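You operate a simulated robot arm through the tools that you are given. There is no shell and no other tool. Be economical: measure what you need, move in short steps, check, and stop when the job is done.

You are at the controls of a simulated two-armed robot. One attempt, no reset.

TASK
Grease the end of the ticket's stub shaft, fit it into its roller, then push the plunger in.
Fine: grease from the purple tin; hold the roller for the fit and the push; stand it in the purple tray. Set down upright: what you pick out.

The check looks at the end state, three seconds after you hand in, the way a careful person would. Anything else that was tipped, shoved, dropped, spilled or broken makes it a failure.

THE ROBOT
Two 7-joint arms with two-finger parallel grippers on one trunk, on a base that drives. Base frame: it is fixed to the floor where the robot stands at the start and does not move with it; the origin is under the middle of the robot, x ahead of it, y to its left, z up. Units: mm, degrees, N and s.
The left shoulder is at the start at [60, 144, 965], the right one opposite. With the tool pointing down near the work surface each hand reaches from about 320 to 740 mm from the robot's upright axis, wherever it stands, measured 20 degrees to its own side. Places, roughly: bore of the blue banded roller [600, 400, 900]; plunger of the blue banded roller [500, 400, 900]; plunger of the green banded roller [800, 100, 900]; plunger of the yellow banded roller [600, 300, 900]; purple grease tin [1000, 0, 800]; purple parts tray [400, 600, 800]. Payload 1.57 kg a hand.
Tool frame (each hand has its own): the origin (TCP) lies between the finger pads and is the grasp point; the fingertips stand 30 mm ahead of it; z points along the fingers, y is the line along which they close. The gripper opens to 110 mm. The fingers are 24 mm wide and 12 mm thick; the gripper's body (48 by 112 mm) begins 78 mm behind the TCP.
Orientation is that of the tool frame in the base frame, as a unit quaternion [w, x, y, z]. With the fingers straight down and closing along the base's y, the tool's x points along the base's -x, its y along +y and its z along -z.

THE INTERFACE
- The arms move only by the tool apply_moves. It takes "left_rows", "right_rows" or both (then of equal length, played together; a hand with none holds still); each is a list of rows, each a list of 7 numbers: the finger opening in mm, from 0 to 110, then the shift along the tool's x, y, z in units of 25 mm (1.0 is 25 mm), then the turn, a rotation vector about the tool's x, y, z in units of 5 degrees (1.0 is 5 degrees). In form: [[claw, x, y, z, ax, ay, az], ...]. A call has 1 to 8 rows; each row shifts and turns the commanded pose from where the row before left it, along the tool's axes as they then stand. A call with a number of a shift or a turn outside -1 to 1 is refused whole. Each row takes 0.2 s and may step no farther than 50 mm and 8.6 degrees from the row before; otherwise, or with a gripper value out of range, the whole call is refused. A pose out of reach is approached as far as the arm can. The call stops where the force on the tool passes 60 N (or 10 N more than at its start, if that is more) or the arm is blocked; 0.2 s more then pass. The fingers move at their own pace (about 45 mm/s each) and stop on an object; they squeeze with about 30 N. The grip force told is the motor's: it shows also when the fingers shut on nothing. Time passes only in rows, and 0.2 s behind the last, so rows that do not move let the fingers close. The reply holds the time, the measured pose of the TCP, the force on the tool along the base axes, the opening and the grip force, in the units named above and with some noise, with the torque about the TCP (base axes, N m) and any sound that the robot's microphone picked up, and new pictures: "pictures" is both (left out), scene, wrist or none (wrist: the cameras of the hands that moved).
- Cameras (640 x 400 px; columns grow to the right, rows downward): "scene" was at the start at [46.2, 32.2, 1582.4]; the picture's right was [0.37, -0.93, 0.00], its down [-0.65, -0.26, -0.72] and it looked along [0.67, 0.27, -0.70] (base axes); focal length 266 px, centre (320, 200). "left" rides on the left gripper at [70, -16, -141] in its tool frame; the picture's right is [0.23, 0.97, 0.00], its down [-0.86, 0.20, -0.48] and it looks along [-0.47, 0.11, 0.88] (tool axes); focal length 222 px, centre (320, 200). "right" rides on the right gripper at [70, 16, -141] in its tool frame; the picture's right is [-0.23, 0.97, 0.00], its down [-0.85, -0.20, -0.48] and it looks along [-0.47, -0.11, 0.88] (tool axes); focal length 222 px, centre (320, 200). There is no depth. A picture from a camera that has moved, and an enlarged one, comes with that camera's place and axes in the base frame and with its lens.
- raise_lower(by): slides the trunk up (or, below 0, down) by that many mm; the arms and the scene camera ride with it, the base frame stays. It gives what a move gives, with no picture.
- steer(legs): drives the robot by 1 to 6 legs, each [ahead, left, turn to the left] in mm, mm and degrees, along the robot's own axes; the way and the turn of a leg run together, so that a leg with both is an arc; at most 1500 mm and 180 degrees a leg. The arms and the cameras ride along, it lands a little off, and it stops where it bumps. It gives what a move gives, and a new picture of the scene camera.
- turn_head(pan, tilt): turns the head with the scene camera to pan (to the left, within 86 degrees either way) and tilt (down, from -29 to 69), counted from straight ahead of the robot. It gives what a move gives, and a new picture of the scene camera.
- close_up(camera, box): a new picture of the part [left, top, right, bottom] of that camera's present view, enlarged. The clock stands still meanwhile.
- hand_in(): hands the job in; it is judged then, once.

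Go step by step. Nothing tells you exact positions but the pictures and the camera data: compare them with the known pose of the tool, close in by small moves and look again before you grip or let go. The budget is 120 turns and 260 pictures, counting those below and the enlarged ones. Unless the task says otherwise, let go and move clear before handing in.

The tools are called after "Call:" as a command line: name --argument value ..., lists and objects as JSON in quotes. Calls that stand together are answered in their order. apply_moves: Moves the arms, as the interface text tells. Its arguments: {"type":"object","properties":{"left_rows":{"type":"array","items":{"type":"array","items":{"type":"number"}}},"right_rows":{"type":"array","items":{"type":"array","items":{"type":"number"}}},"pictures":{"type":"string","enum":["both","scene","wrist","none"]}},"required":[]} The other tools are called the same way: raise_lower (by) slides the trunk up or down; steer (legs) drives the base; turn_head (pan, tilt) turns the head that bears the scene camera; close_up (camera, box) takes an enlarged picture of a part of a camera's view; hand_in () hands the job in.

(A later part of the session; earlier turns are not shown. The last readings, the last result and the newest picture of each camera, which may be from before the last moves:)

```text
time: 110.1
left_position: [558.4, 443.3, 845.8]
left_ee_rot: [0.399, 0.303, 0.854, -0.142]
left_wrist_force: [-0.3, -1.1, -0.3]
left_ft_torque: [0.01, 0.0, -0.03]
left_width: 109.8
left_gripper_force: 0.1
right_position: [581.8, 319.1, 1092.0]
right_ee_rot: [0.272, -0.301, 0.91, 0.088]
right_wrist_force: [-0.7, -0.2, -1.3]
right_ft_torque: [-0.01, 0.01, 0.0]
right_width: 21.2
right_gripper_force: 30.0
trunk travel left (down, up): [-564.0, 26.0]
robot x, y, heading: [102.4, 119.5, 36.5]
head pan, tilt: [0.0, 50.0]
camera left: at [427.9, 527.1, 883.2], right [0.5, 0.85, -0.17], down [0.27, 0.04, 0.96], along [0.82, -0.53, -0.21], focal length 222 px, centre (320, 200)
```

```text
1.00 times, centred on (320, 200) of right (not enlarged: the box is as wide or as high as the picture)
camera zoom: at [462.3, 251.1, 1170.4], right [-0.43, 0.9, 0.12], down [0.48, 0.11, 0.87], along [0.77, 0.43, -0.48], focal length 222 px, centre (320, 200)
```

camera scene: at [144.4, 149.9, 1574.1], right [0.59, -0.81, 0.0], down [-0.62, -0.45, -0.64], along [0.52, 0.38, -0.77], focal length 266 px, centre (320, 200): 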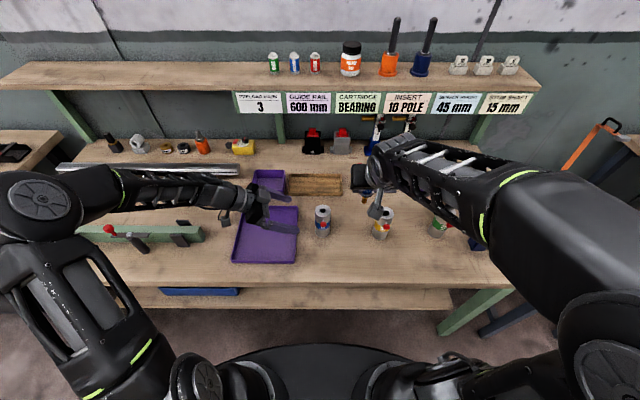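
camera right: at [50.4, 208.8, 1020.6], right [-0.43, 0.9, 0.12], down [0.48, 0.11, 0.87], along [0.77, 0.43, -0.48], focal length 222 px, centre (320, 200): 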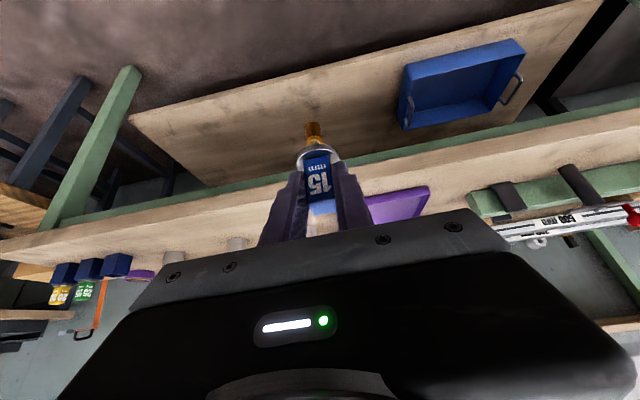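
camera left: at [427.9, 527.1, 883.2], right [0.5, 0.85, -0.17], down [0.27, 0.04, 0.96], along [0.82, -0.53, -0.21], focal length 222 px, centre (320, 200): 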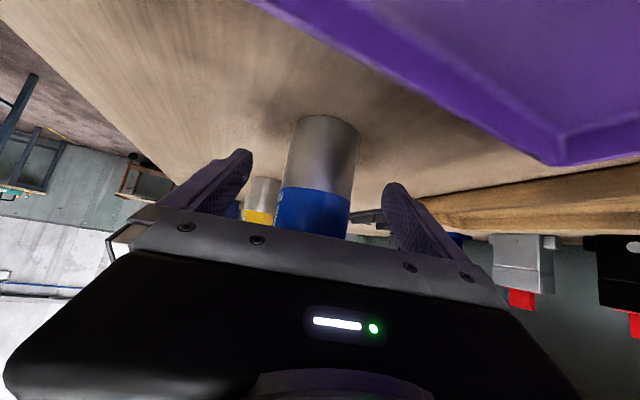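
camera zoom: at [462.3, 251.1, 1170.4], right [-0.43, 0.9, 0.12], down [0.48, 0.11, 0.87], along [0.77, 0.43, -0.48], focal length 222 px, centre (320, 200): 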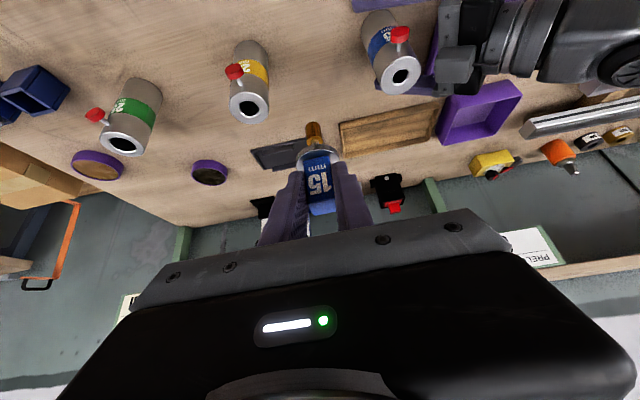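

Centred around the roller. Closing the left fingers.

Call:
apply_moves --left_rows '[[70, 0, 0, 0, 0, 0, 0], [55, 0, 0, 0, 0, 0, 0], [40, 0, 0, 0, 0, 0, 0], [20, 0, 0, 0, 0, 0, 0], [20, 0, 0, 0, 0, 0, 0]]' --pictures "none"

Call:
close_up --camera "scene" --box '[260, 160, 420, 260]'

Call:
close_up --camera "right" --box '[340, 0, 500, 100]'

Call:
close_up --camera "right" --box '[260, 100, 388, 220]'

```text
time: 111.3
left_position: [558.8, 443.6, 846.1]
left_ee_rot: [0.399, 0.303, 0.854, -0.142]
left_wrist_force: [-1.4, -1.6, 0.0]
left_ft_torque: [-0.06, -0.04, 0.01]
left_width: 49.5
left_gripper_force: 23.6
right_position: [580.6, 318.5, 1091.9]
right_ee_rot: [0.271, -0.302, 0.91, 0.089]
right_wrist_force: [0.5, 0.1, -1.1]
right_ft_torque: [0.0, 0.03, -0.01]
right_width: 21.4
right_gripper_force: 30.5
trunk travel left (down, up): [-564.0, 26.0]
robot x, y, heading: [102.4, 120.1, 36.5]
head pan, tilt: [0.0, 50.0]
```

```text
4.00 times, centred on (340, 210) of scene
camera zoom: at [144.4, 149.9, 1574.1], right [0.59, -0.81, 0.0], down [-0.62, -0.45, -0.64], along [0.52, 0.38, -0.77], focal length 1063 px, centre (240, 160)
```

zoom: 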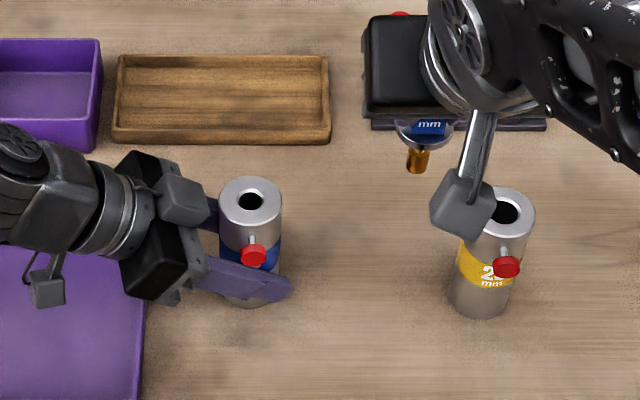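

```text
4.00 times, centred on (420, 50) of right
camera zoom: at [462.3, 250.9, 1170.4], right [-0.43, 0.9, 0.12], down [0.48, 0.11, 0.87], along [0.77, 0.43, -0.48], focal length 888 px, centre (-80, 800)
```

zoom: 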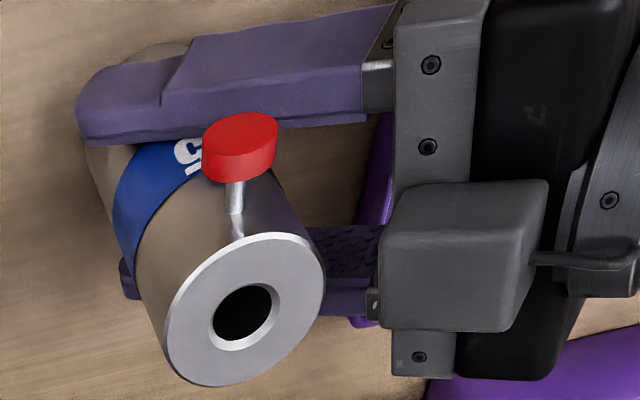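

```text
3.33 times, centred on (324, 160) of right
camera zoom: at [462.3, 250.9, 1170.4], right [-0.43, 0.9, 0.12], down [0.48, 0.11, 0.87], along [0.77, 0.43, -0.48], focal length 740 px, centre (307, 333)
```

zoom: 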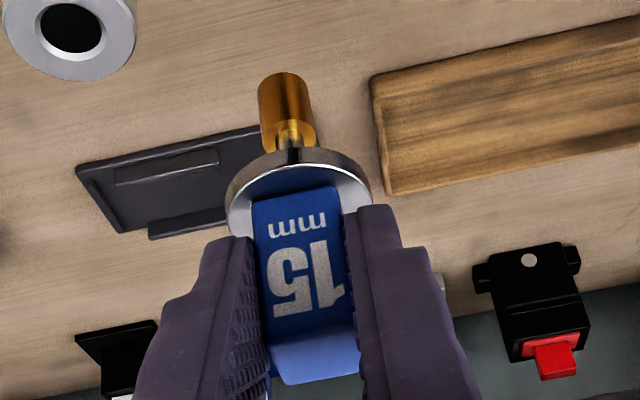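

The roller is held (49.5 mm). I'll take high zooms of the shaft to judge its verticality and tip position.

Call:
close_up --camera "scene" --box '[350, 180, 414, 220]'

Call:
close_up --camera "right" --box '[288, 115, 352, 155]'

```text
10.00 times, centred on (382, 200) of scene
camera zoom: at [144.4, 149.9, 1574.1], right [0.59, -0.81, 0.0], down [-0.62, -0.45, -0.64], along [0.52, 0.38, -0.77], focal length 2657 px, centre (-300, 200)
```

zoom: 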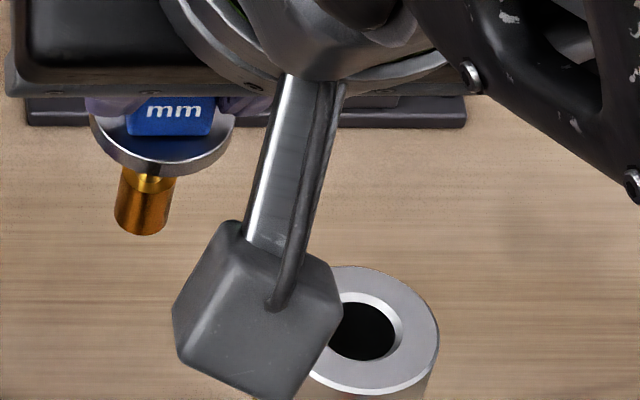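

```text
10.00 times, centred on (320, 135) of right
camera zoom: at [462.3, 250.9, 1170.4], right [-0.43, 0.9, 0.12], down [0.48, 0.11, 0.87], along [0.77, 0.43, -0.48], focal length 2221 px, centre (320, 850)
```

zoom: 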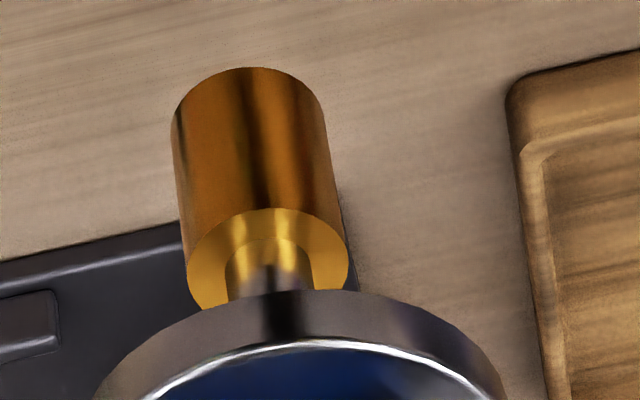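

The shaft hangs within a few degrees of vertical. I'll move the right hand so the tip hovers about 30 mm above the bore.

Call:
apply_moves --right_rows '[[0, -0.01, 0.744, 0.3, 0, 0, 0], [0, -0.01, 0.744, 0.3, 0, 0, 0], [0, -0.01, 0.744, 0.5, 0, 0, 0], [0, -0.01, 0.744, 0.7, 0, 0, 0], [0, -0.01, 0.744, 0.7, 0, 0, 0], [0, -0.01, 0.744, 0.7, 0, 0, 0], [0, 0, 0, 0, 0, 0, 0]]'

Call:
close_up --camera "scene" --box '[290, 170, 370, 220]'

Call:
close_up --camera "right" --box '[256, 80, 384, 160]'

```text
time: 112.9
left_position: [559.3, 444.5, 846.6]
left_ee_rot: [0.398, 0.303, 0.854, -0.141]
left_wrist_force: [-0.9, -1.3, 1.7]
left_ft_torque: [-0.01, -0.07, 0.03]
left_width: 49.3
left_gripper_force: 30.2
right_position: [550.2, 435.3, 1023.6]
right_ee_rot: [0.272, -0.302, 0.909, 0.089]
right_wrist_force: [-0.4, -0.4, -1.6]
right_ft_torque: [0.0, -0.01, 0.02]
right_width: 21.5
right_gripper_force: 30.4
trunk travel left (down, up): [-564.0, 26.0]
robot x, y, heading: [106.5, 119.7, 36.2]
head pan, tilt: [0.0, 50.0]
camera scene: at [144.5, 150.0, 1574.1], right [0.59, -0.81, 0.0], down [-0.62, -0.45, -0.64], along [0.52, 0.38, -0.77], focal length 266 px, centre (320, 200)
camera right: at [432.5, 367.7, 1103.5], right [-0.43, 0.9, 0.12], down [0.48, 0.11, 0.87], along [0.77, 0.43, -0.48], focal length 222 px, centre (320, 200)
```

scene: 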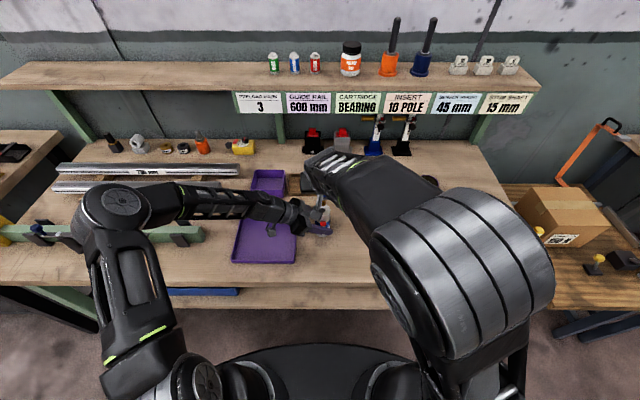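
right: 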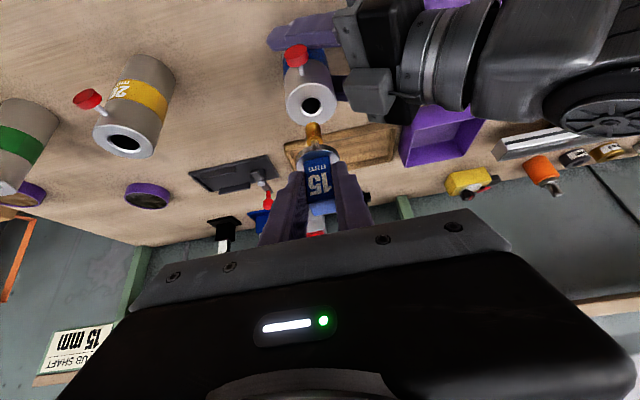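

```text
8.00 times, centred on (330, 195) of scene
camera zoom: at [144.5, 150.0, 1574.1], right [0.59, -0.81, 0.0], down [-0.62, -0.45, -0.64], along [0.52, 0.38, -0.77], focal length 2126 px, centre (240, 240)
```

zoom: 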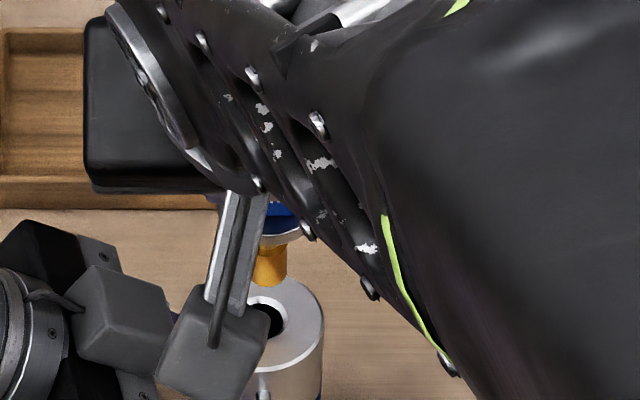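

```text
5.00 times, centred on (320, 120) of right
camera zoom: at [432.5, 367.7, 1103.5], right [-0.43, 0.9, 0.12], down [0.48, 0.11, 0.87], along [0.77, 0.43, -0.48], focal length 1111 px, centre (320, 600)
```

zoom: 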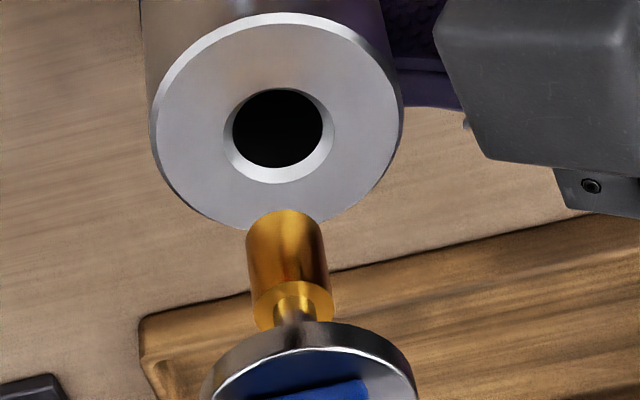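

The tip is nearly in line with the bore. I'll shift 2 mm left, lower ~22 mm and check in the wrist view.

Call:
apply_moves --right_rows '[[0, 0.15, 0.08, 0.26, 0, 0, 0], [0, 0.15, 0, 0.25, 0, 0, 0], [0, 0.15, 0, 0.25, 0, 0, 0], [0, 0, 0, 0, 0, 0, 0]]' --pictures "none"

Call:
close_up --camera "right" --box '[272, 90, 368, 150]'

Call:
close_up --camera "scene" --box '[300, 180, 364, 220]'

```text
time: 113.9
left_position: [558.4, 443.6, 846.4]
left_ee_rot: [0.399, 0.301, 0.854, -0.141]
left_wrist_force: [10.9, 2.3, -8.4]
left_ft_torque: [-0.66, -0.14, -0.02]
left_width: 49.6
left_gripper_force: 29.9
right_position: [551.0, 438.8, 1004.1]
right_ee_rot: [0.275, -0.3, 0.909, 0.091]
right_wrist_force: [-5.0, -4.5, 29.7]
right_ft_torque: [0.0, -0.09, -0.03]
right_width: 21.3
right_gripper_force: 29.9
trunk travel left (down, up): [-564.0, 26.0]
robot x, y, heading: [106.7, 122.4, 36.5]
head pan, tilt: [0.0, 50.0]
```

```text
6.67 times, centred on (320, 120) of right
camera zoom: at [432.3, 370.0, 1083.8], right [-0.43, 0.89, 0.13], down [0.48, 0.11, 0.87], along [0.77, 0.43, -0.47], focal length 1481 px, centre (320, 733)
```

zoom: 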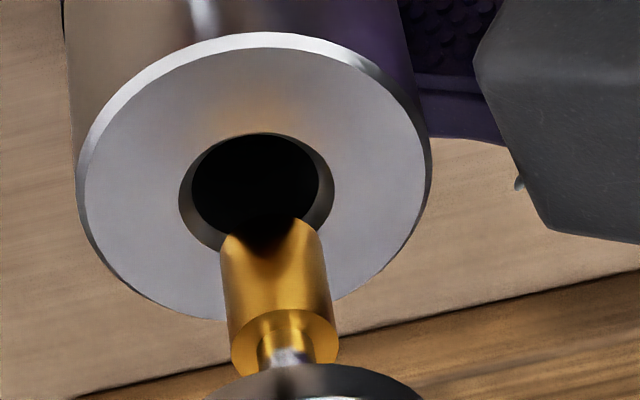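

```text
10.00 times, centred on (332, 200) of scene
camera zoom: at [144.0, 148.9, 1574.5], right [0.59, -0.81, 0.0], down [-0.62, -0.45, -0.64], along [0.52, 0.38, -0.77], focal length 2657 px, centre (200, 200)
```

zoom: 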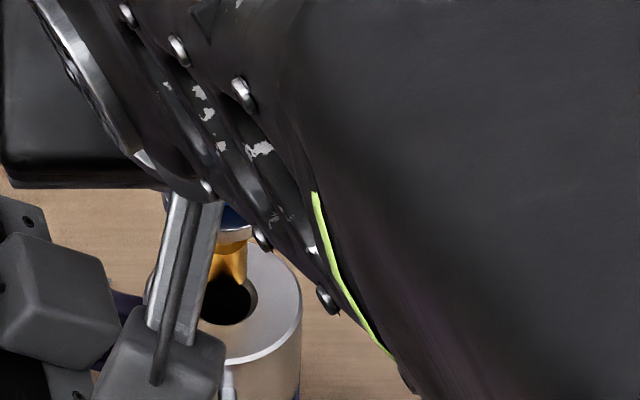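

It touched the rim: the tip is about 8 mm too far from me. I'll lift a little, pull back 8 mm, and recheck.

Call:
apply_moves --right_rows '[[0, -0.15, 0, -0.24, 0, 0, 0], [0, 0.135, -0.01, -0.09, 0, 0, 0], [0, 0.135, -0.01, -0.09, 0, 0, 0], [0, 0, 0, 0, 0, 0, 0]]' --pictures "none"

Call:
close_up --camera "right" --box '[272, 90, 368, 150]'

Call:
close_up --camera "scene" --box '[300, 180, 364, 220]'

```text
time: 114.9
left_position: [559.0, 445.0, 845.5]
left_ee_rot: [0.4, 0.302, 0.854, -0.142]
left_wrist_force: [-2.8, -0.5, 1.1]
left_ft_torque: [0.17, 0.08, 0.08]
left_width: 49.5
left_gripper_force: 30.5
right_position: [544.4, 431.3, 1008.8]
right_ee_rot: [0.272, -0.301, 0.91, 0.087]
right_wrist_force: [-0.7, -0.4, -2.0]
right_ft_torque: [-0.02, 0.04, -0.01]
right_width: 21.8
right_gripper_force: 30.0
trunk travel left (down, up): [-564.0, 26.0]
robot x, y, heading: [107.7, 117.4, 36.5]
head pan, tilt: [0.0, 50.0]
```

```text
6.67 times, centred on (320, 120) of right
camera zoom: at [425.2, 364.0, 1088.9], right [-0.43, 0.9, 0.12], down [0.48, 0.11, 0.87], along [0.77, 0.43, -0.48], focal length 1481 px, centre (320, 733)
```

zoom: 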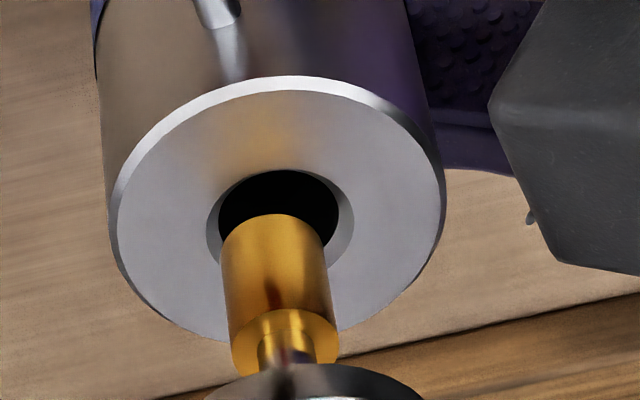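

```text
10.00 times, centred on (332, 200) of scene
camera zoom: at [144.1, 150.1, 1574.1], right [0.59, -0.81, 0.0], down [-0.62, -0.45, -0.64], along [0.52, 0.38, -0.77], focal length 2657 px, centre (200, 200)
```

zoom: 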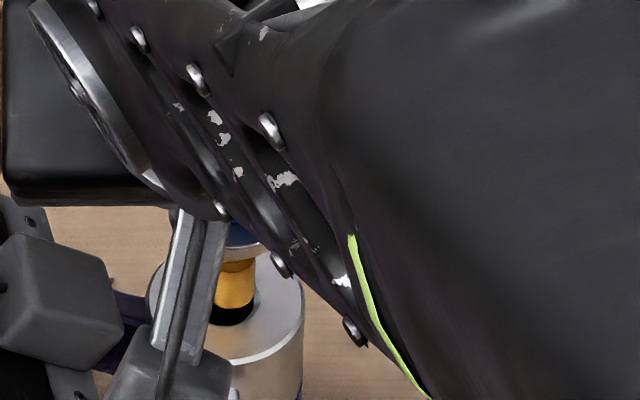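

Closer: the tip needs 2 mm left and 2 mm more toward me. Correcting, then easing down 8 mm.

Call:
apply_moves --right_rows '[[0, 0.067, 0.09, -0.044, 0, 0, 0], [0, 0.087, 0, 0.134, 0, 0, 0], [0, 0.087, 0, 0.134, 0, 0, 0], [0, 0, 0, 0, 0, 0, 0]]' --pictures "none"

Call:
close_up --camera "right" --box '[272, 90, 368, 150]'

```text
time: 115.9
left_position: [558.2, 444.2, 845.4]
left_ee_rot: [0.399, 0.302, 0.854, -0.141]
left_wrist_force: [-1.9, -0.6, -0.1]
left_ft_torque: [0.23, -0.26, -0.04]
left_width: 49.2
left_gripper_force: 30.1
right_position: [540.4, 432.1, 1001.1]
right_ee_rot: [0.273, -0.3, 0.91, 0.088]
right_wrist_force: [2.7, 0.1, 5.0]
right_ft_torque: [0.01, -0.25, -0.01]
right_width: 21.4
right_gripper_force: 29.7
trunk travel left (down, up): [-564.0, 26.0]
robot x, y, heading: [108.0, 122.0, 36.5]
head pan, tilt: [0.0, 50.0]
```

```text
6.67 times, centred on (320, 120) of right
camera zoom: at [423.0, 364.9, 1081.1], right [-0.43, 0.9, 0.12], down [0.48, 0.11, 0.87], along [0.77, 0.43, -0.48], focal length 1481 px, centre (320, 733)
```

zoom: 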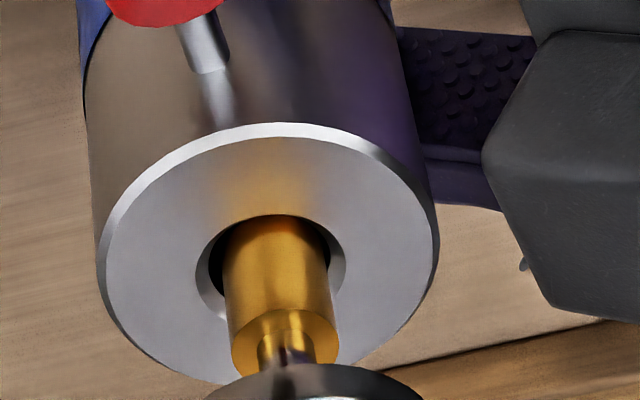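

The tip is entering the chamfer with only 5 N. I'll nudge 1 mm by the force and image cues and continue down.

Call:
apply_moves --right_rows '[[0, -0.02, -0.04, 0.012, 0, 0, 0], [0, 0.055, 0, 0.084, 0, 0, 0], [0, 0.055, 0, 0.084, 0, 0, 0], [0, 0.055, 0, 0.084, 0, 0, 0], [0, 0, 0, 0, 0, 0, 0]]' --pictures "none"

Call:
close_up --camera "right" --box '[272, 90, 368, 150]'

```text
time: 117.1
left_position: [558.5, 442.5, 847.2]
left_ee_rot: [0.399, 0.303, 0.853, -0.143]
left_wrist_force: [-6.1, -2.0, 3.0]
left_ft_torque: [0.52, -0.32, -0.07]
left_width: 49.4
left_gripper_force: 29.7
right_position: [542.7, 431.1, 993.0]
right_ee_rot: [0.273, -0.301, 0.91, 0.088]
right_wrist_force: [7.1, 5.4, 2.1]
right_ft_torque: [0.37, -0.53, 0.01]
right_width: 21.5
right_gripper_force: 30.1
trunk travel left (down, up): [-564.0, 26.0]
robot x, y, heading: [106.6, 122.5, 36.3]
head pan, tilt: [0.0, 50.0]
```

```text
6.67 times, centred on (320, 120) of right
camera zoom: at [423.4, 364.8, 1073.0], right [-0.43, 0.9, 0.12], down [0.48, 0.11, 0.87], along [0.77, 0.43, -0.48], focal length 1481 px, centre (320, 733)
```

zoom: 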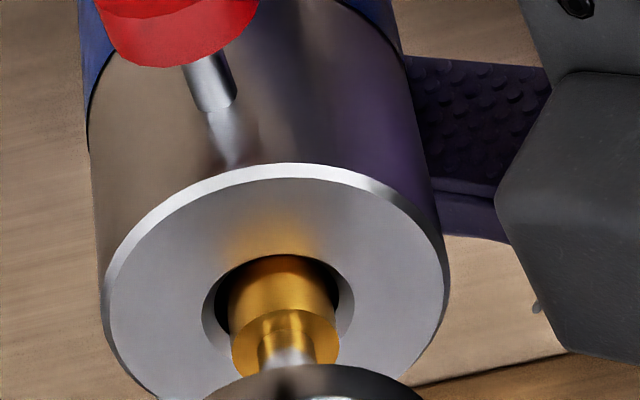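

The tip is about 10 mm in; the side force shows the shaft leans slightly with the tip toward me. I'll correct the tilt by 3° about the mouth and go on.

Call:
apply_moves --right_rows '[[0, 0.06, 0, -0.04, 0, -0.3, 0], [0, 0.06, 0, -0.04, 0, -0.3, 0], [0, 0.055, 0, 0.084, 0, 0, 0], [0, 0, 0, 0, 0, 0, 0]]' --pictures "none"

Call:
close_up --camera "right" --box '[272, 90, 368, 150]'

```text
time: 118.1
left_position: [558.2, 442.2, 844.9]
left_ee_rot: [0.4, 0.302, 0.854, -0.142]
left_wrist_force: [-6.1, -4.6, 2.1]
left_ft_torque: [0.22, -0.26, 0.02]
left_width: 49.4
left_gripper_force: 29.7
right_position: [539.5, 428.8, 990.5]
right_ee_rot: [0.296, -0.299, 0.902, 0.096]
right_wrist_force: [5.9, 4.9, 2.2]
right_ft_torque: [0.36, -0.45, 0.01]
right_width: 21.2
right_gripper_force: 29.8
trunk travel left (down, up): [-564.0, 26.0]
robot x, y, heading: [105.4, 118.6, 36.2]
head pan, tilt: [0.0, 50.0]
```

```text
6.67 times, centred on (320, 120) of right
camera zoom: at [417.4, 359.3, 1063.1], right [-0.43, 0.89, 0.13], down [0.44, 0.08, 0.89], along [0.78, 0.44, -0.43], focal length 1481 px, centre (320, 733)
```

zoom: 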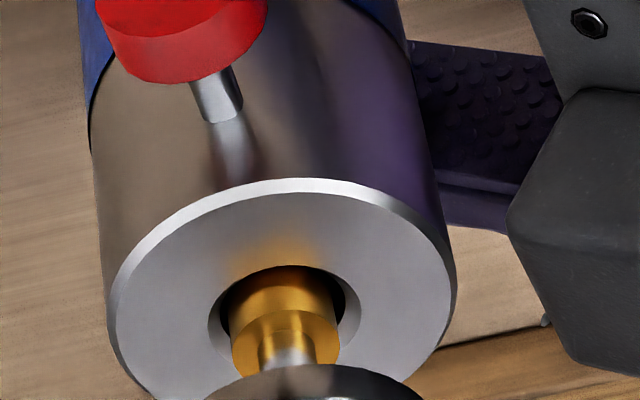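

Vertical force stays low, so it is sliding in. I'll ease 1 mm away from me and lower another 14 mm.

Call:
apply_moves --right_rows '[[0, -0.034, 0, 0.022, 0, 0, 0], [0, 0.078, 0, 0.115, 0, 0, 0], [0, 0.078, 0, 0.115, 0, 0, 0], [0, 0.078, 0, 0.115, 0, 0, 0], [0, 0.078, 0, 0.115, 0, 0, 0], [0, 0, 0, 0, 0, 0, 0]]' --pictures "none"

Call:
close_up --camera "right" --box '[272, 90, 368, 150]'

```text
time: 119.5
left_position: [559.1, 443.3, 846.3]
left_ee_rot: [0.399, 0.303, 0.854, -0.141]
left_wrist_force: [-3.2, -3.8, 0.9]
left_ft_torque: [-0.1, -0.01, 0.04]
left_width: 49.6
left_gripper_force: 30.1
right_position: [539.7, 430.4, 975.8]
right_ee_rot: [0.295, -0.299, 0.902, 0.096]
right_wrist_force: [3.0, 2.0, -1.7]
right_ft_torque: [0.11, -0.14, 0.03]
right_width: 21.4
right_gripper_force: 29.9
trunk travel left (down, up): [-564.0, 26.0]
robot x, y, heading: [105.9, 119.4, 36.5]
head pan, tilt: [0.0, 50.0]
```

```text
6.67 times, centred on (320, 120) of right
camera zoom: at [418.4, 360.5, 1049.3], right [-0.43, 0.89, 0.13], down [0.44, 0.09, 0.89], along [0.78, 0.44, -0.43], focal length 1481 px, centre (320, 733)
```

zoom: 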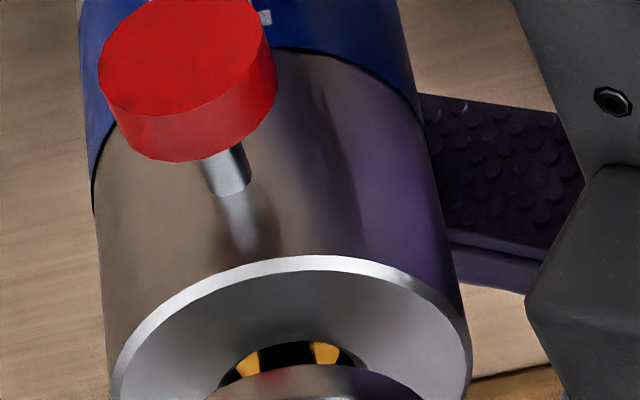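

Sliding freely. Lowering the rest until the collar seats.

Call:
apply_moves --right_rows '[[0, 0.09, 0, 0.135, 0, 0, 0], [0, 0.09, 0, 0.135, 0, 0, 0], [0, 0.09, 0, 0.135, 0, 0, 0], [0, 0.09, 0, 0.135, 0, 0, 0], [0, 0, 0, 0, 0, 0, 0]]' --pictures "none"

Call:
close_up --camera "right" --box '[256, 90, 384, 170]'

Call:
close_up --camera "scene" --box '[290, 180, 370, 230]'

```text
time: 120.7
left_position: [557.5, 445.2, 847.0]
left_ee_rot: [0.4, 0.302, 0.854, -0.14]
left_wrist_force: [6.7, 0.9, -8.5]
left_ft_torque: [-0.09, -0.61, 0.02]
left_width: 49.5
left_gripper_force: 29.6
right_position: [541.8, 431.0, 962.5]
right_ee_rot: [0.298, -0.298, 0.901, 0.098]
right_wrist_force: [-0.5, -3.0, 31.4]
right_ft_torque: [-0.33, 0.29, 0.04]
right_width: 21.7
right_gripper_force: 29.7
trunk travel left (down, up): [-564.0, 26.0]
robot x, y, heading: [107.0, 120.2, 36.0]
head pan, tilt: [0.0, 50.0]
```

```text
5.00 times, centred on (320, 130) of right
camera zoom: at [419.4, 361.3, 1034.6], right [-0.43, 0.89, 0.13], down [0.44, 0.08, 0.89], along [0.79, 0.45, -0.43], focal length 1111 px, centre (320, 550)
```

zoom: 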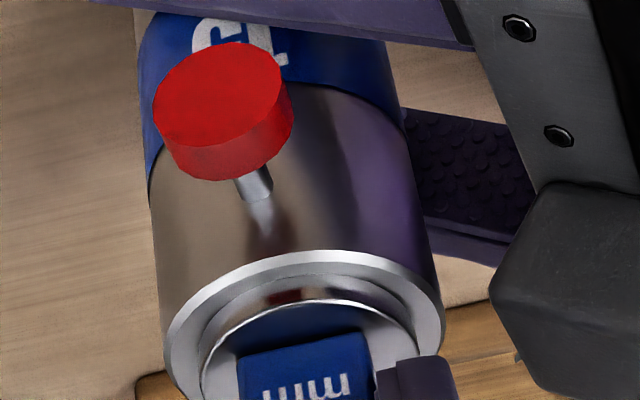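

```text
8.00 times, centred on (330, 205) of scene
camera zoom: at [143.9, 148.9, 1574.4], right [0.59, -0.81, 0.0], down [-0.62, -0.45, -0.64], along [0.52, 0.38, -0.77], focal length 2126 px, centre (240, 160)
```

zoom: 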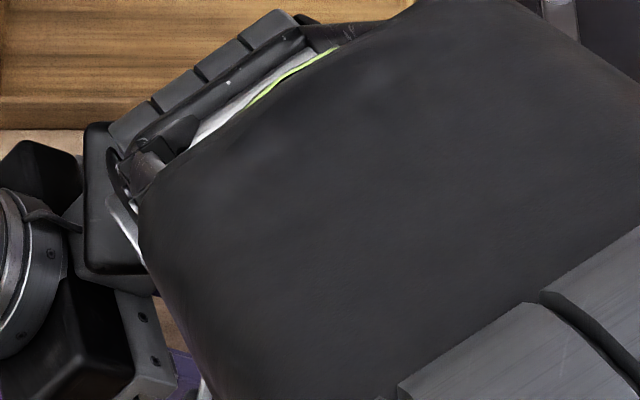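

The collar is seated (31 N axial). I'll open the right fingers just a little and withdraw along the tool axis.

Call:
apply_moves --right_rows '[[22, -0.02, 0, -0.04, 0, 0, 0], [30, 0, 0, 0, 0, 0, 0], [30, 0, 0, 0, 0, 0, 0], [30, 0, 0, -0.5, 0, 0, 0], [30, 0, 0, -1, 0, 0, 0], [30, 0, 0, -1, 0, 0, 0], [30, 0, 0, -1, 0, 0, 0], [30, 0, 0, 0, 0, 0, 0]]' --pictures "both"

Call:
close_up --camera "right" --box '[224, 60, 416, 180]'

```text
time: 122.5
left_position: [558.6, 443.5, 845.7]
left_ee_rot: [0.399, 0.302, 0.854, -0.142]
left_wrist_force: [-1.1, -0.1, 0.1]
left_ft_torque: [-0.07, 0.19, 0.03]
left_width: 49.2
left_gripper_force: 29.9
right_position: [499.4, 399.7, 1033.2]
right_ee_rot: [0.295, -0.299, 0.902, 0.096]
right_wrist_force: [-0.2, -0.2, 0.0]
right_ft_torque: [0.01, -0.02, 0.03]
right_width: 30.1
right_gripper_force: 0.0
trunk travel left (down, up): [-564.0, 26.0]
robot x, y, heading: [106.1, 121.7, 36.6]
head pan, tilt: [0.0, 50.0]
camera scene: at [144.3, 150.0, 1574.1], right [0.59, -0.81, 0.0], down [-0.62, -0.45, -0.64], along [0.52, 0.38, -0.77], focal length 266 px, centre (320, 200)
camera right: at [377.2, 329.9, 1105.2], right [-0.43, 0.89, 0.13], down [0.44, 0.08, 0.89], along [0.78, 0.44, -0.43], focal length 222 px, centre (320, 200)
```

scene: 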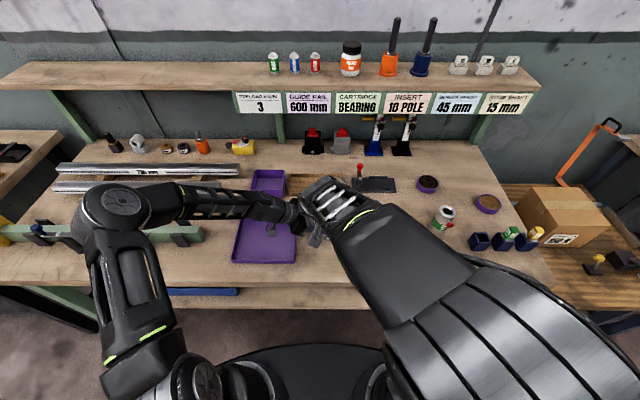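
right: 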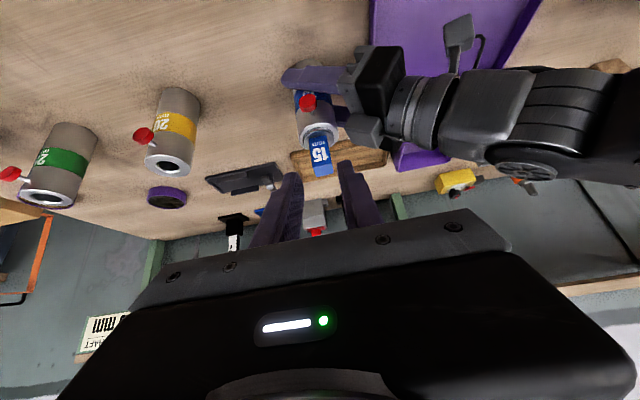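

```text
3.33 times, centred on (320, 120) of right
camera zoom: at [377.2, 329.9, 1105.2], right [-0.43, 0.89, 0.13], down [0.44, 0.08, 0.89], along [0.78, 0.44, -0.43], focal length 740 px, centre (320, 467)
```

zoom: 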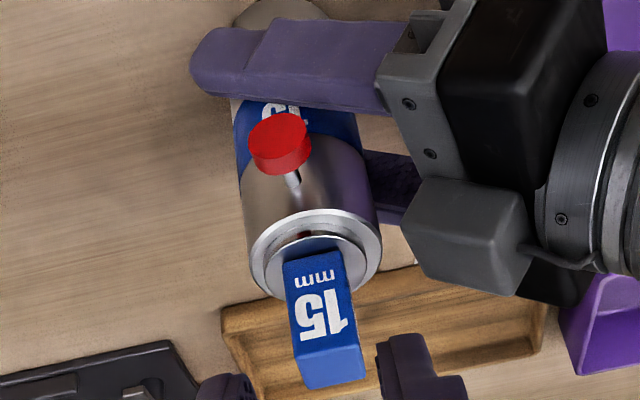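

The shaft stands fully seated. Next, the plunger: I'll close the right fingers and bring them in front of the red knob (≈[529, 418, 900]).

Call:
apply_moves --right_rows '[[0, 0.6, -0.02, -0.1, 0, 0, 0], [0, 0.64, -0.02, 0.8, 0, 0, 0], [0, 0.64, -0.02, 0.9, 0, 0, 0], [0, 0.64, -0.02, 0.9, 0, 0, 0], [0, 0.63, -0.02, 0.93, 0, 0, 0], [0, 0, 0, 0, 0, 0, 0]]' --pictures "both"

Call:
close_up --camera "right" --box '[224, 80, 416, 200]'

Call:
close_up --camera "left" --box '[0, 0, 640, 400]'

```text
time: 123.9
left_position: [558.3, 444.5, 845.3]
left_ee_rot: [0.399, 0.302, 0.854, -0.142]
left_wrist_force: [-1.6, -1.2, 0.9]
left_ft_torque: [0.03, 0.22, 0.03]
left_width: 49.3
left_gripper_force: 29.6
right_position: [490.9, 389.9, 916.9]
right_ee_rot: [0.295, -0.299, 0.903, 0.095]
right_wrist_force: [-0.1, 0.1, 0.2]
right_ft_torque: [0.01, 0.01, 0.0]
right_width: 0.0
right_gripper_force: 21.1
trunk travel left (down, up): [-564.0, 26.0]
robot x, y, heading: [107.2, 117.7, 36.3]
head pan, tilt: [0.0, 50.0]
camera scene: at [144.3, 150.0, 1574.1], right [0.59, -0.81, 0.0], down [-0.62, -0.45, -0.64], along [0.52, 0.38, -0.77], focal length 266 px, centre (320, 200)
camera right: at [369.3, 321.1, 989.1], right [-0.43, 0.89, 0.13], down [0.44, 0.09, 0.89], along [0.78, 0.44, -0.43], focal length 222 px, centre (320, 200)
```

scene: 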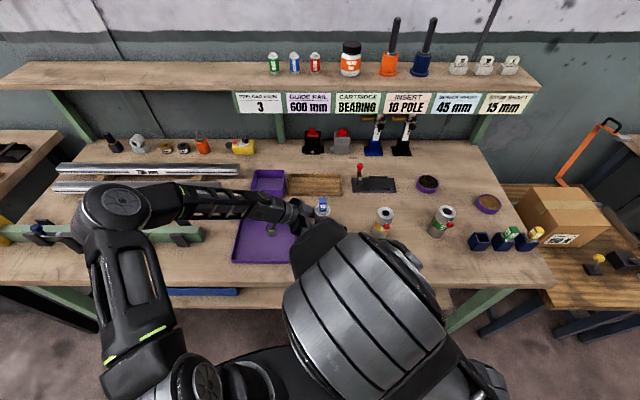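
right: 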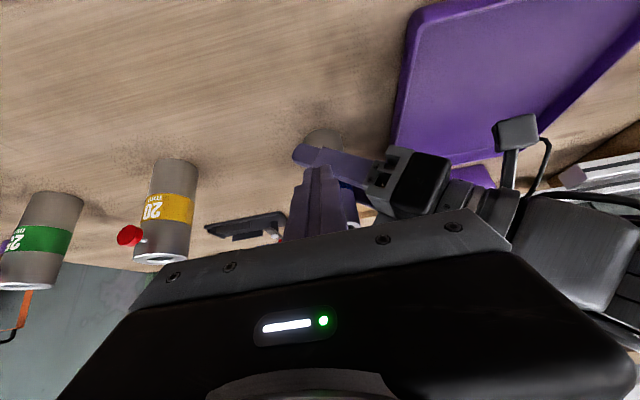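

```text
3.33 times, centred on (320, 140) of right
camera zoom: at [369.3, 321.1, 989.1], right [-0.43, 0.89, 0.13], down [0.44, 0.09, 0.89], along [0.78, 0.44, -0.43], focal length 740 px, centre (320, 400)
```

zoom: 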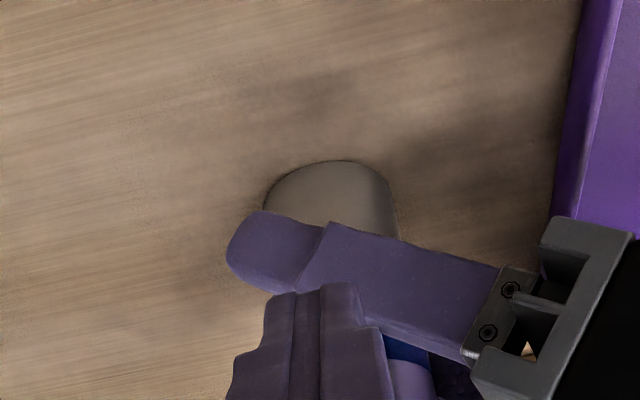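

```text
1.00 times, centred on (320, 200) of left (not enlarged: the box is as wide or as high as the picture)
camera zoom: at [427.7, 527.1, 883.3], right [0.5, 0.85, -0.17], down [0.27, 0.04, 0.96], along [0.82, -0.53, -0.2], focal length 222 px, centre (320, 200)
```

zoom: 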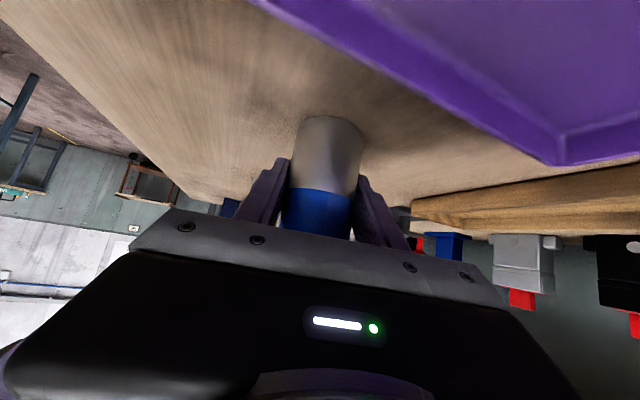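

Fingers are in front of the knob at its height. I'll push forward slowly, watching the force.

Call:
apply_moves --right_rows '[[0, -0.2, 0, 0.147, 0, 0, 0], [0, -0.2, 0, 0.147, 0, 0, 0], [0, -0.13, 0, 0.094, 0, 0, 0], [0, -0.13, 0, 0.094, 0, 0, 0], [0, 0, 0, 0, 0, 0, 0]]' --pictures "none"

Call:
close_up --camera "right" --box '[224, 80, 416, 200]'

```text
time: 125.1
left_position: [558.6, 443.5, 846.0]
left_ee_rot: [0.399, 0.303, 0.854, -0.142]
left_wrist_force: [6.7, 1.4, -0.8]
left_ft_torque: [-0.12, 0.49, 0.16]
left_width: 49.3
left_gripper_force: 30.1
right_position: [506.1, 402.5, 916.9]
right_ee_rot: [0.296, -0.298, 0.902, 0.095]
right_wrist_force: [-6.7, -3.3, 1.7]
right_ft_torque: [0.02, 0.11, 0.09]
right_width: 0.0
right_gripper_force: 21.2
trunk travel left (down, up): [-564.0, 26.0]
robot x, y, heading: [105.3, 120.2, 36.5]
head pan, tilt: [0.0, 50.0]
```

```text
3.33 times, centred on (320, 140) of right
camera zoom: at [385.4, 332.5, 989.5], right [-0.43, 0.89, 0.13], down [0.44, 0.09, 0.89], along [0.78, 0.44, -0.43], focal length 740 px, centre (320, 400)
```

zoom: 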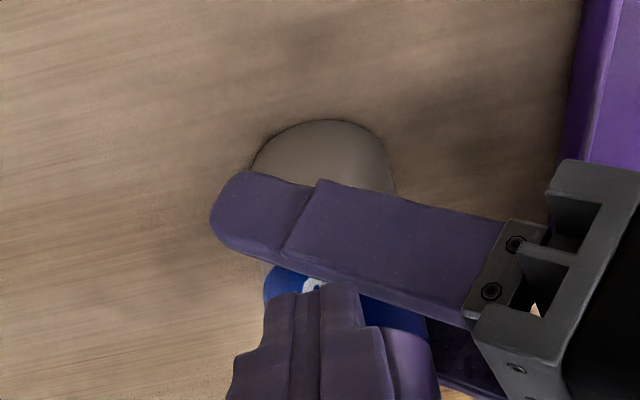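

Contact with the knob (7 N). Pushing on in small steps.

Call:
apply_moves --right_rows '[[0, -0.097, 0, 0.071, 0, 0, 0], [0, -0.097, 0, 0.071, 0, 0, 0], [0, 0, 0, 0, 0, 0, 0]]' --pictures "none"

Call:
apply_moves --right_rows '[[0, -0.097, 0, 0.071, 0, 0, 0], [0, 0, 0, 0, 0, 0, 0]]' --pictures "none"

```text
time: 125.9
left_position: [559.3, 447.4, 845.8]
left_ee_rot: [0.4, 0.301, 0.854, -0.139]
left_wrist_force: [24.4, 14.5, -8.4]
left_ft_torque: [-0.64, 0.77, 0.06]
left_width: 49.4
left_gripper_force: 30.1
right_position: [511.2, 404.8, 917.4]
right_ee_rot: [0.294, -0.3, 0.902, 0.096]
right_wrist_force: [-24.2, -16.5, 12.5]
right_ft_torque: [-0.03, 0.19, 0.12]
right_width: 0.0
right_gripper_force: 20.9
trunk travel left (down, up): [-564.0, 26.0]
robot x, y, heading: [106.6, 120.0, 36.2]
head pan, tilt: [0.0, 50.0]
```

```text
time: 126.5
left_position: [560.6, 449.3, 846.0]
left_ee_rot: [0.401, 0.299, 0.855, -0.135]
left_wrist_force: [29.7, 23.4, -12.4]
left_ft_torque: [-0.92, 1.16, 0.12]
left_width: 49.7
left_gripper_force: 30.0
right_position: [513.9, 407.5, 916.1]
right_ee_rot: [0.293, -0.299, 0.903, 0.094]
right_wrist_force: [-29.6, -24.2, 17.5]
right_ft_torque: [-0.04, 0.24, 0.09]
right_width: 0.0
right_gripper_force: 21.5
trunk travel left (down, up): [-564.0, 26.0]
robot x, y, heading: [105.6, 120.1, 36.5]
head pan, tilt: [0.0, 50.0]
```

38 N and the left arm gives a bit; I'll push a few more millimetres.

Call:
apply_moves --right_rows '[[0, -0.097, 0, 0.071, 0, 0, 0], [0, -0.065, 0, 0.047, 0, 0, 0], [0, 0, 0, 0, 0, 0, 0]]' --pictures "none"

Call:
close_up --camera "right" --box '[224, 60, 416, 180]'

```text
time: 127.3
left_position: [560.5, 449.7, 846.0]
left_ee_rot: [0.401, 0.3, 0.855, -0.134]
left_wrist_force: [24.4, 30.4, -12.8]
left_ft_torque: [-0.76, 0.63, 0.05]
left_width: 53.8
left_gripper_force: 19.6
right_position: [518.6, 410.0, 916.2]
right_ee_rot: [0.295, -0.298, 0.903, 0.094]
right_wrist_force: [-22.9, -26.0, 18.9]
right_ft_torque: [-0.1, 0.07, -0.14]
right_width: 0.2
right_gripper_force: 20.5
trunk travel left (down, up): [-564.0, 26.0]
robot x, y, heading: [105.1, 118.8, 36.4]
head pan, tilt: [0.0, 50.0]
```

```text
3.33 times, centred on (320, 120) of right
camera zoom: at [396.4, 340.3, 988.9], right [-0.43, 0.89, 0.13], down [0.45, 0.09, 0.89], along [0.78, 0.44, -0.43], focal length 740 px, centre (320, 467)
```

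zoom: 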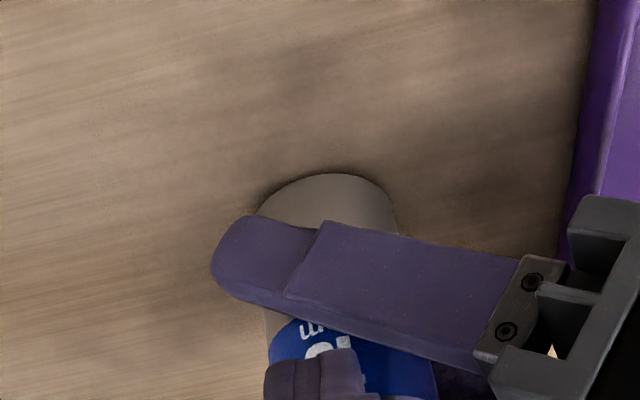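

The left grip is being forced open (53.8 mm), so I stop and back off gently to look.

Call:
apply_moves --right_rows '[[0, 0.1, 0, -0.07, 0, 0, 0], [0, 0.2, 0, -0.147, 0, 0, 0], [0, 0.3, 0, -0.22, 0, 0, 0], [0, 0.6, 0, -0.44, 0, 0, 0], [0, 0.2, 0, -0.9, 0, 0, 0], [0, 0, 0, -1, 0, 0, 0], [0, 0, 0, -1, 0, 0, 0]]' --pictures "none"

Call:
close_up --camera "right" --box '[224, 60, 416, 180]'

Call:
close_up --camera "scene" --box '[270, 170, 370, 250]'

```text
time: 128.9
left_position: [558.1, 443.0, 845.5]
left_ee_rot: [0.399, 0.302, 0.854, -0.141]
left_wrist_force: [-1.8, -3.7, 4.3]
left_ft_torque: [-0.09, -0.14, -0.04]
left_width: 49.3
left_gripper_force: 30.3
right_position: [454.6, 355.8, 971.2]
right_ee_rot: [0.293, -0.289, 0.906, 0.097]
right_wrist_force: [-0.6, 0.6, -0.2]
right_ft_torque: [-0.01, 0.01, -0.01]
right_width: 0.0
right_gripper_force: 21.4
trunk travel left (down, up): [-564.0, 26.0]
robot x, y, heading: [105.9, 120.2, 36.3]
head pan, tilt: [0.0, 50.0]
```

```text
3.33 times, centred on (320, 120) of right
camera zoom: at [333.0, 288.3, 1044.5], right [-0.41, 0.9, 0.14], down [0.46, 0.07, 0.89], along [0.79, 0.43, -0.44], focal length 740 px, centre (320, 467)
```

zoom: 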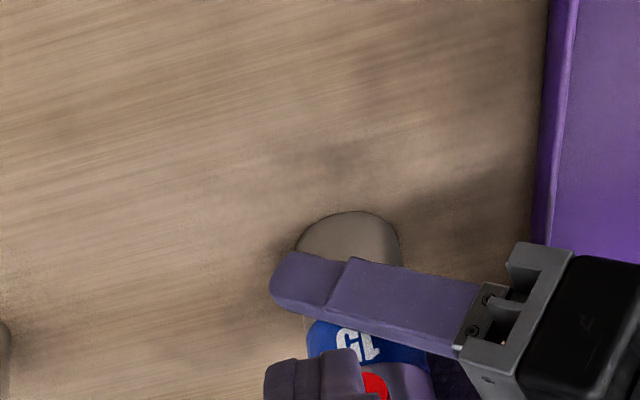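

```text
5.00 times, centred on (320, 210) of scene
camera zoom: at [143.7, 149.2, 1574.2], right [0.59, -0.81, 0.0], down [-0.62, -0.45, -0.64], along [0.52, 0.38, -0.77], focal length 1328 px, centre (320, 150)
```

zoom: 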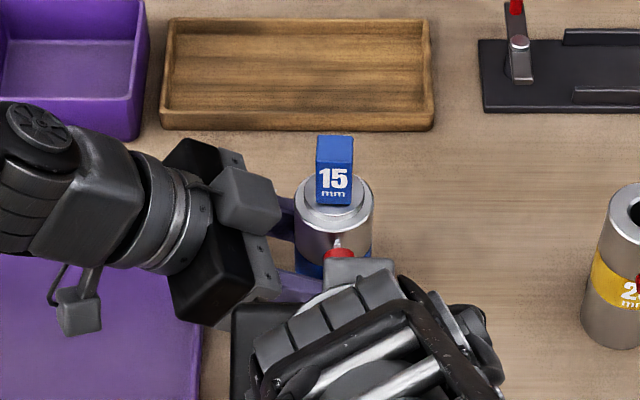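

Roller still upright in the grip. Lifting the right hand clear for a better look at the plunger.

Call:
apply_moves --right_rows '[[0, 0, -0.8, -1, 0, 0, 0], [0, 0, -0.8, -1, 0, 0, 0], [0, 0, -0.8, -0.8, 0, 0, 0], [0, 0, -0.8, 0, 0, 0, 0]]' --pictures "none"

Call:
close_up --camera "right" --box '[288, 60, 480, 180]'

Call:
close_up --camera "scene" --box '[288, 170, 368, 230]'

```text
time: 129.9
left_position: [558.7, 443.3, 845.8]
left_ee_rot: [0.4, 0.302, 0.854, -0.141]
left_wrist_force: [0.1, 0.8, 4.4]
left_ft_torque: [-0.11, -0.24, 0.04]
left_width: 49.3
left_gripper_force: 30.1
right_position: [469.1, 293.8, 1032.2]
right_ee_rot: [0.295, -0.3, 0.902, 0.095]
right_wrist_force: [0.4, 0.0, -0.6]
right_ft_torque: [0.04, -0.01, -0.02]
right_width: 0.2
right_gripper_force: 21.4
right hand out of reach, approached as far as the arm can: row 3, 4
trunk travel left (down, up): [-564.0, 26.0]
robot x, y, heading: [109.0, 118.5, 36.3]
head pan, tilt: [0.0, 50.0]
```

```text
3.33 times, centred on (384, 120) of right
camera zoom: at [347.6, 224.9, 1104.1], right [-0.43, 0.89, 0.13], down [0.45, 0.09, 0.89], along [0.78, 0.44, -0.43], focal length 740 px, centre (107, 467)
```

zoom: 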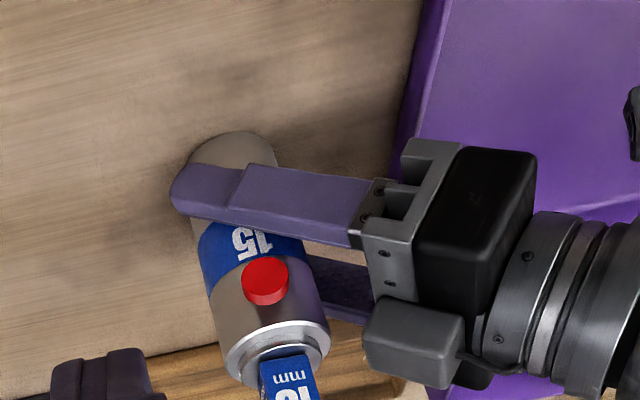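

```text
6.67 times, centred on (328, 200) of scene
camera zoom: at [144.1, 149.6, 1574.2], right [0.59, -0.81, 0.0], down [-0.62, -0.45, -0.64], along [0.52, 0.38, -0.77], focal length 1771 px, centre (267, 200)
```

zoom: 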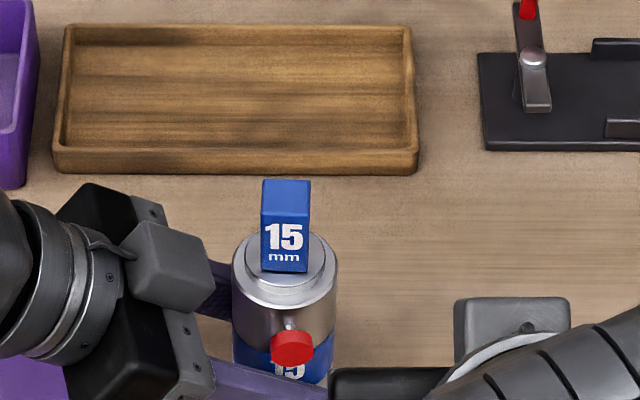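

The knob seems to have moved in several millimetres. Zooming further to compare with an unpressed one.

Call:
close_up --camera "scene" --box '[316, 204, 348, 224]'

Call:
close_up --camera "right" --box '[336, 120, 400, 160]'

Call:
close_up --camera "right" --box '[150, 120, 310, 220]'

```text
16.00 times, centred on (332, 214) of scene
camera zoom: at [144.1, 149.6, 1574.2], right [0.59, -0.81, 0.0], down [-0.62, -0.45, -0.64], along [0.52, 0.38, -0.77], focal length 4251 px, centre (128, -24)
```

zoom: 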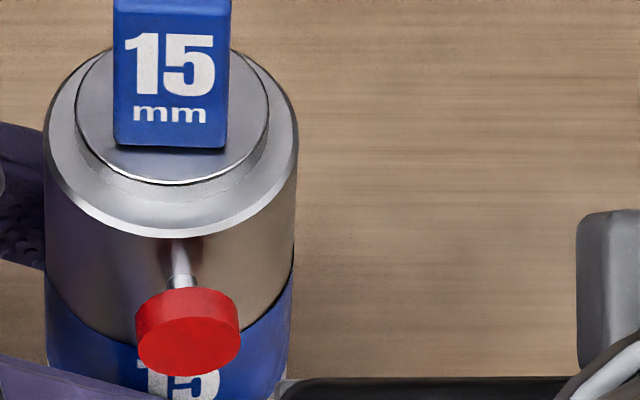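

```text
10.00 times, centred on (368, 140) of right
camera zoom: at [347.6, 224.9, 1104.1], right [-0.43, 0.89, 0.13], down [0.45, 0.09, 0.89], along [0.78, 0.44, -0.43], focal length 2221 px, centre (-160, 800)
```

zoom: 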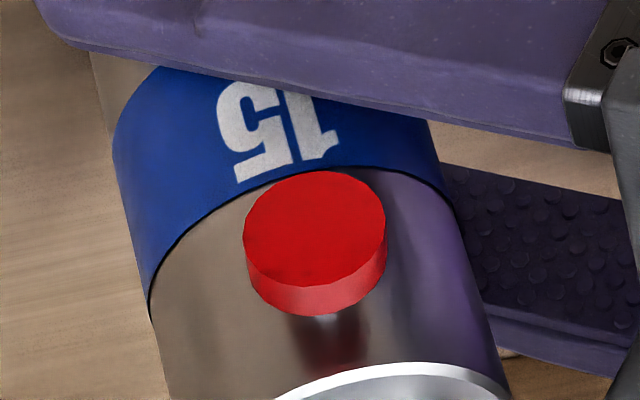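

```text
4.00 times, centred on (230, 170) of right
camera zoom: at [347.6, 224.9, 1104.1], right [-0.43, 0.89, 0.13], down [0.45, 0.09, 0.89], along [0.78, 0.44, -0.43], focal length 888 px, centre (680, 320)
```

zoom: 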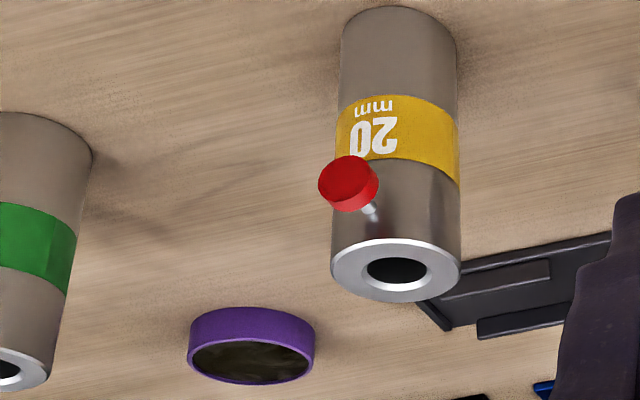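

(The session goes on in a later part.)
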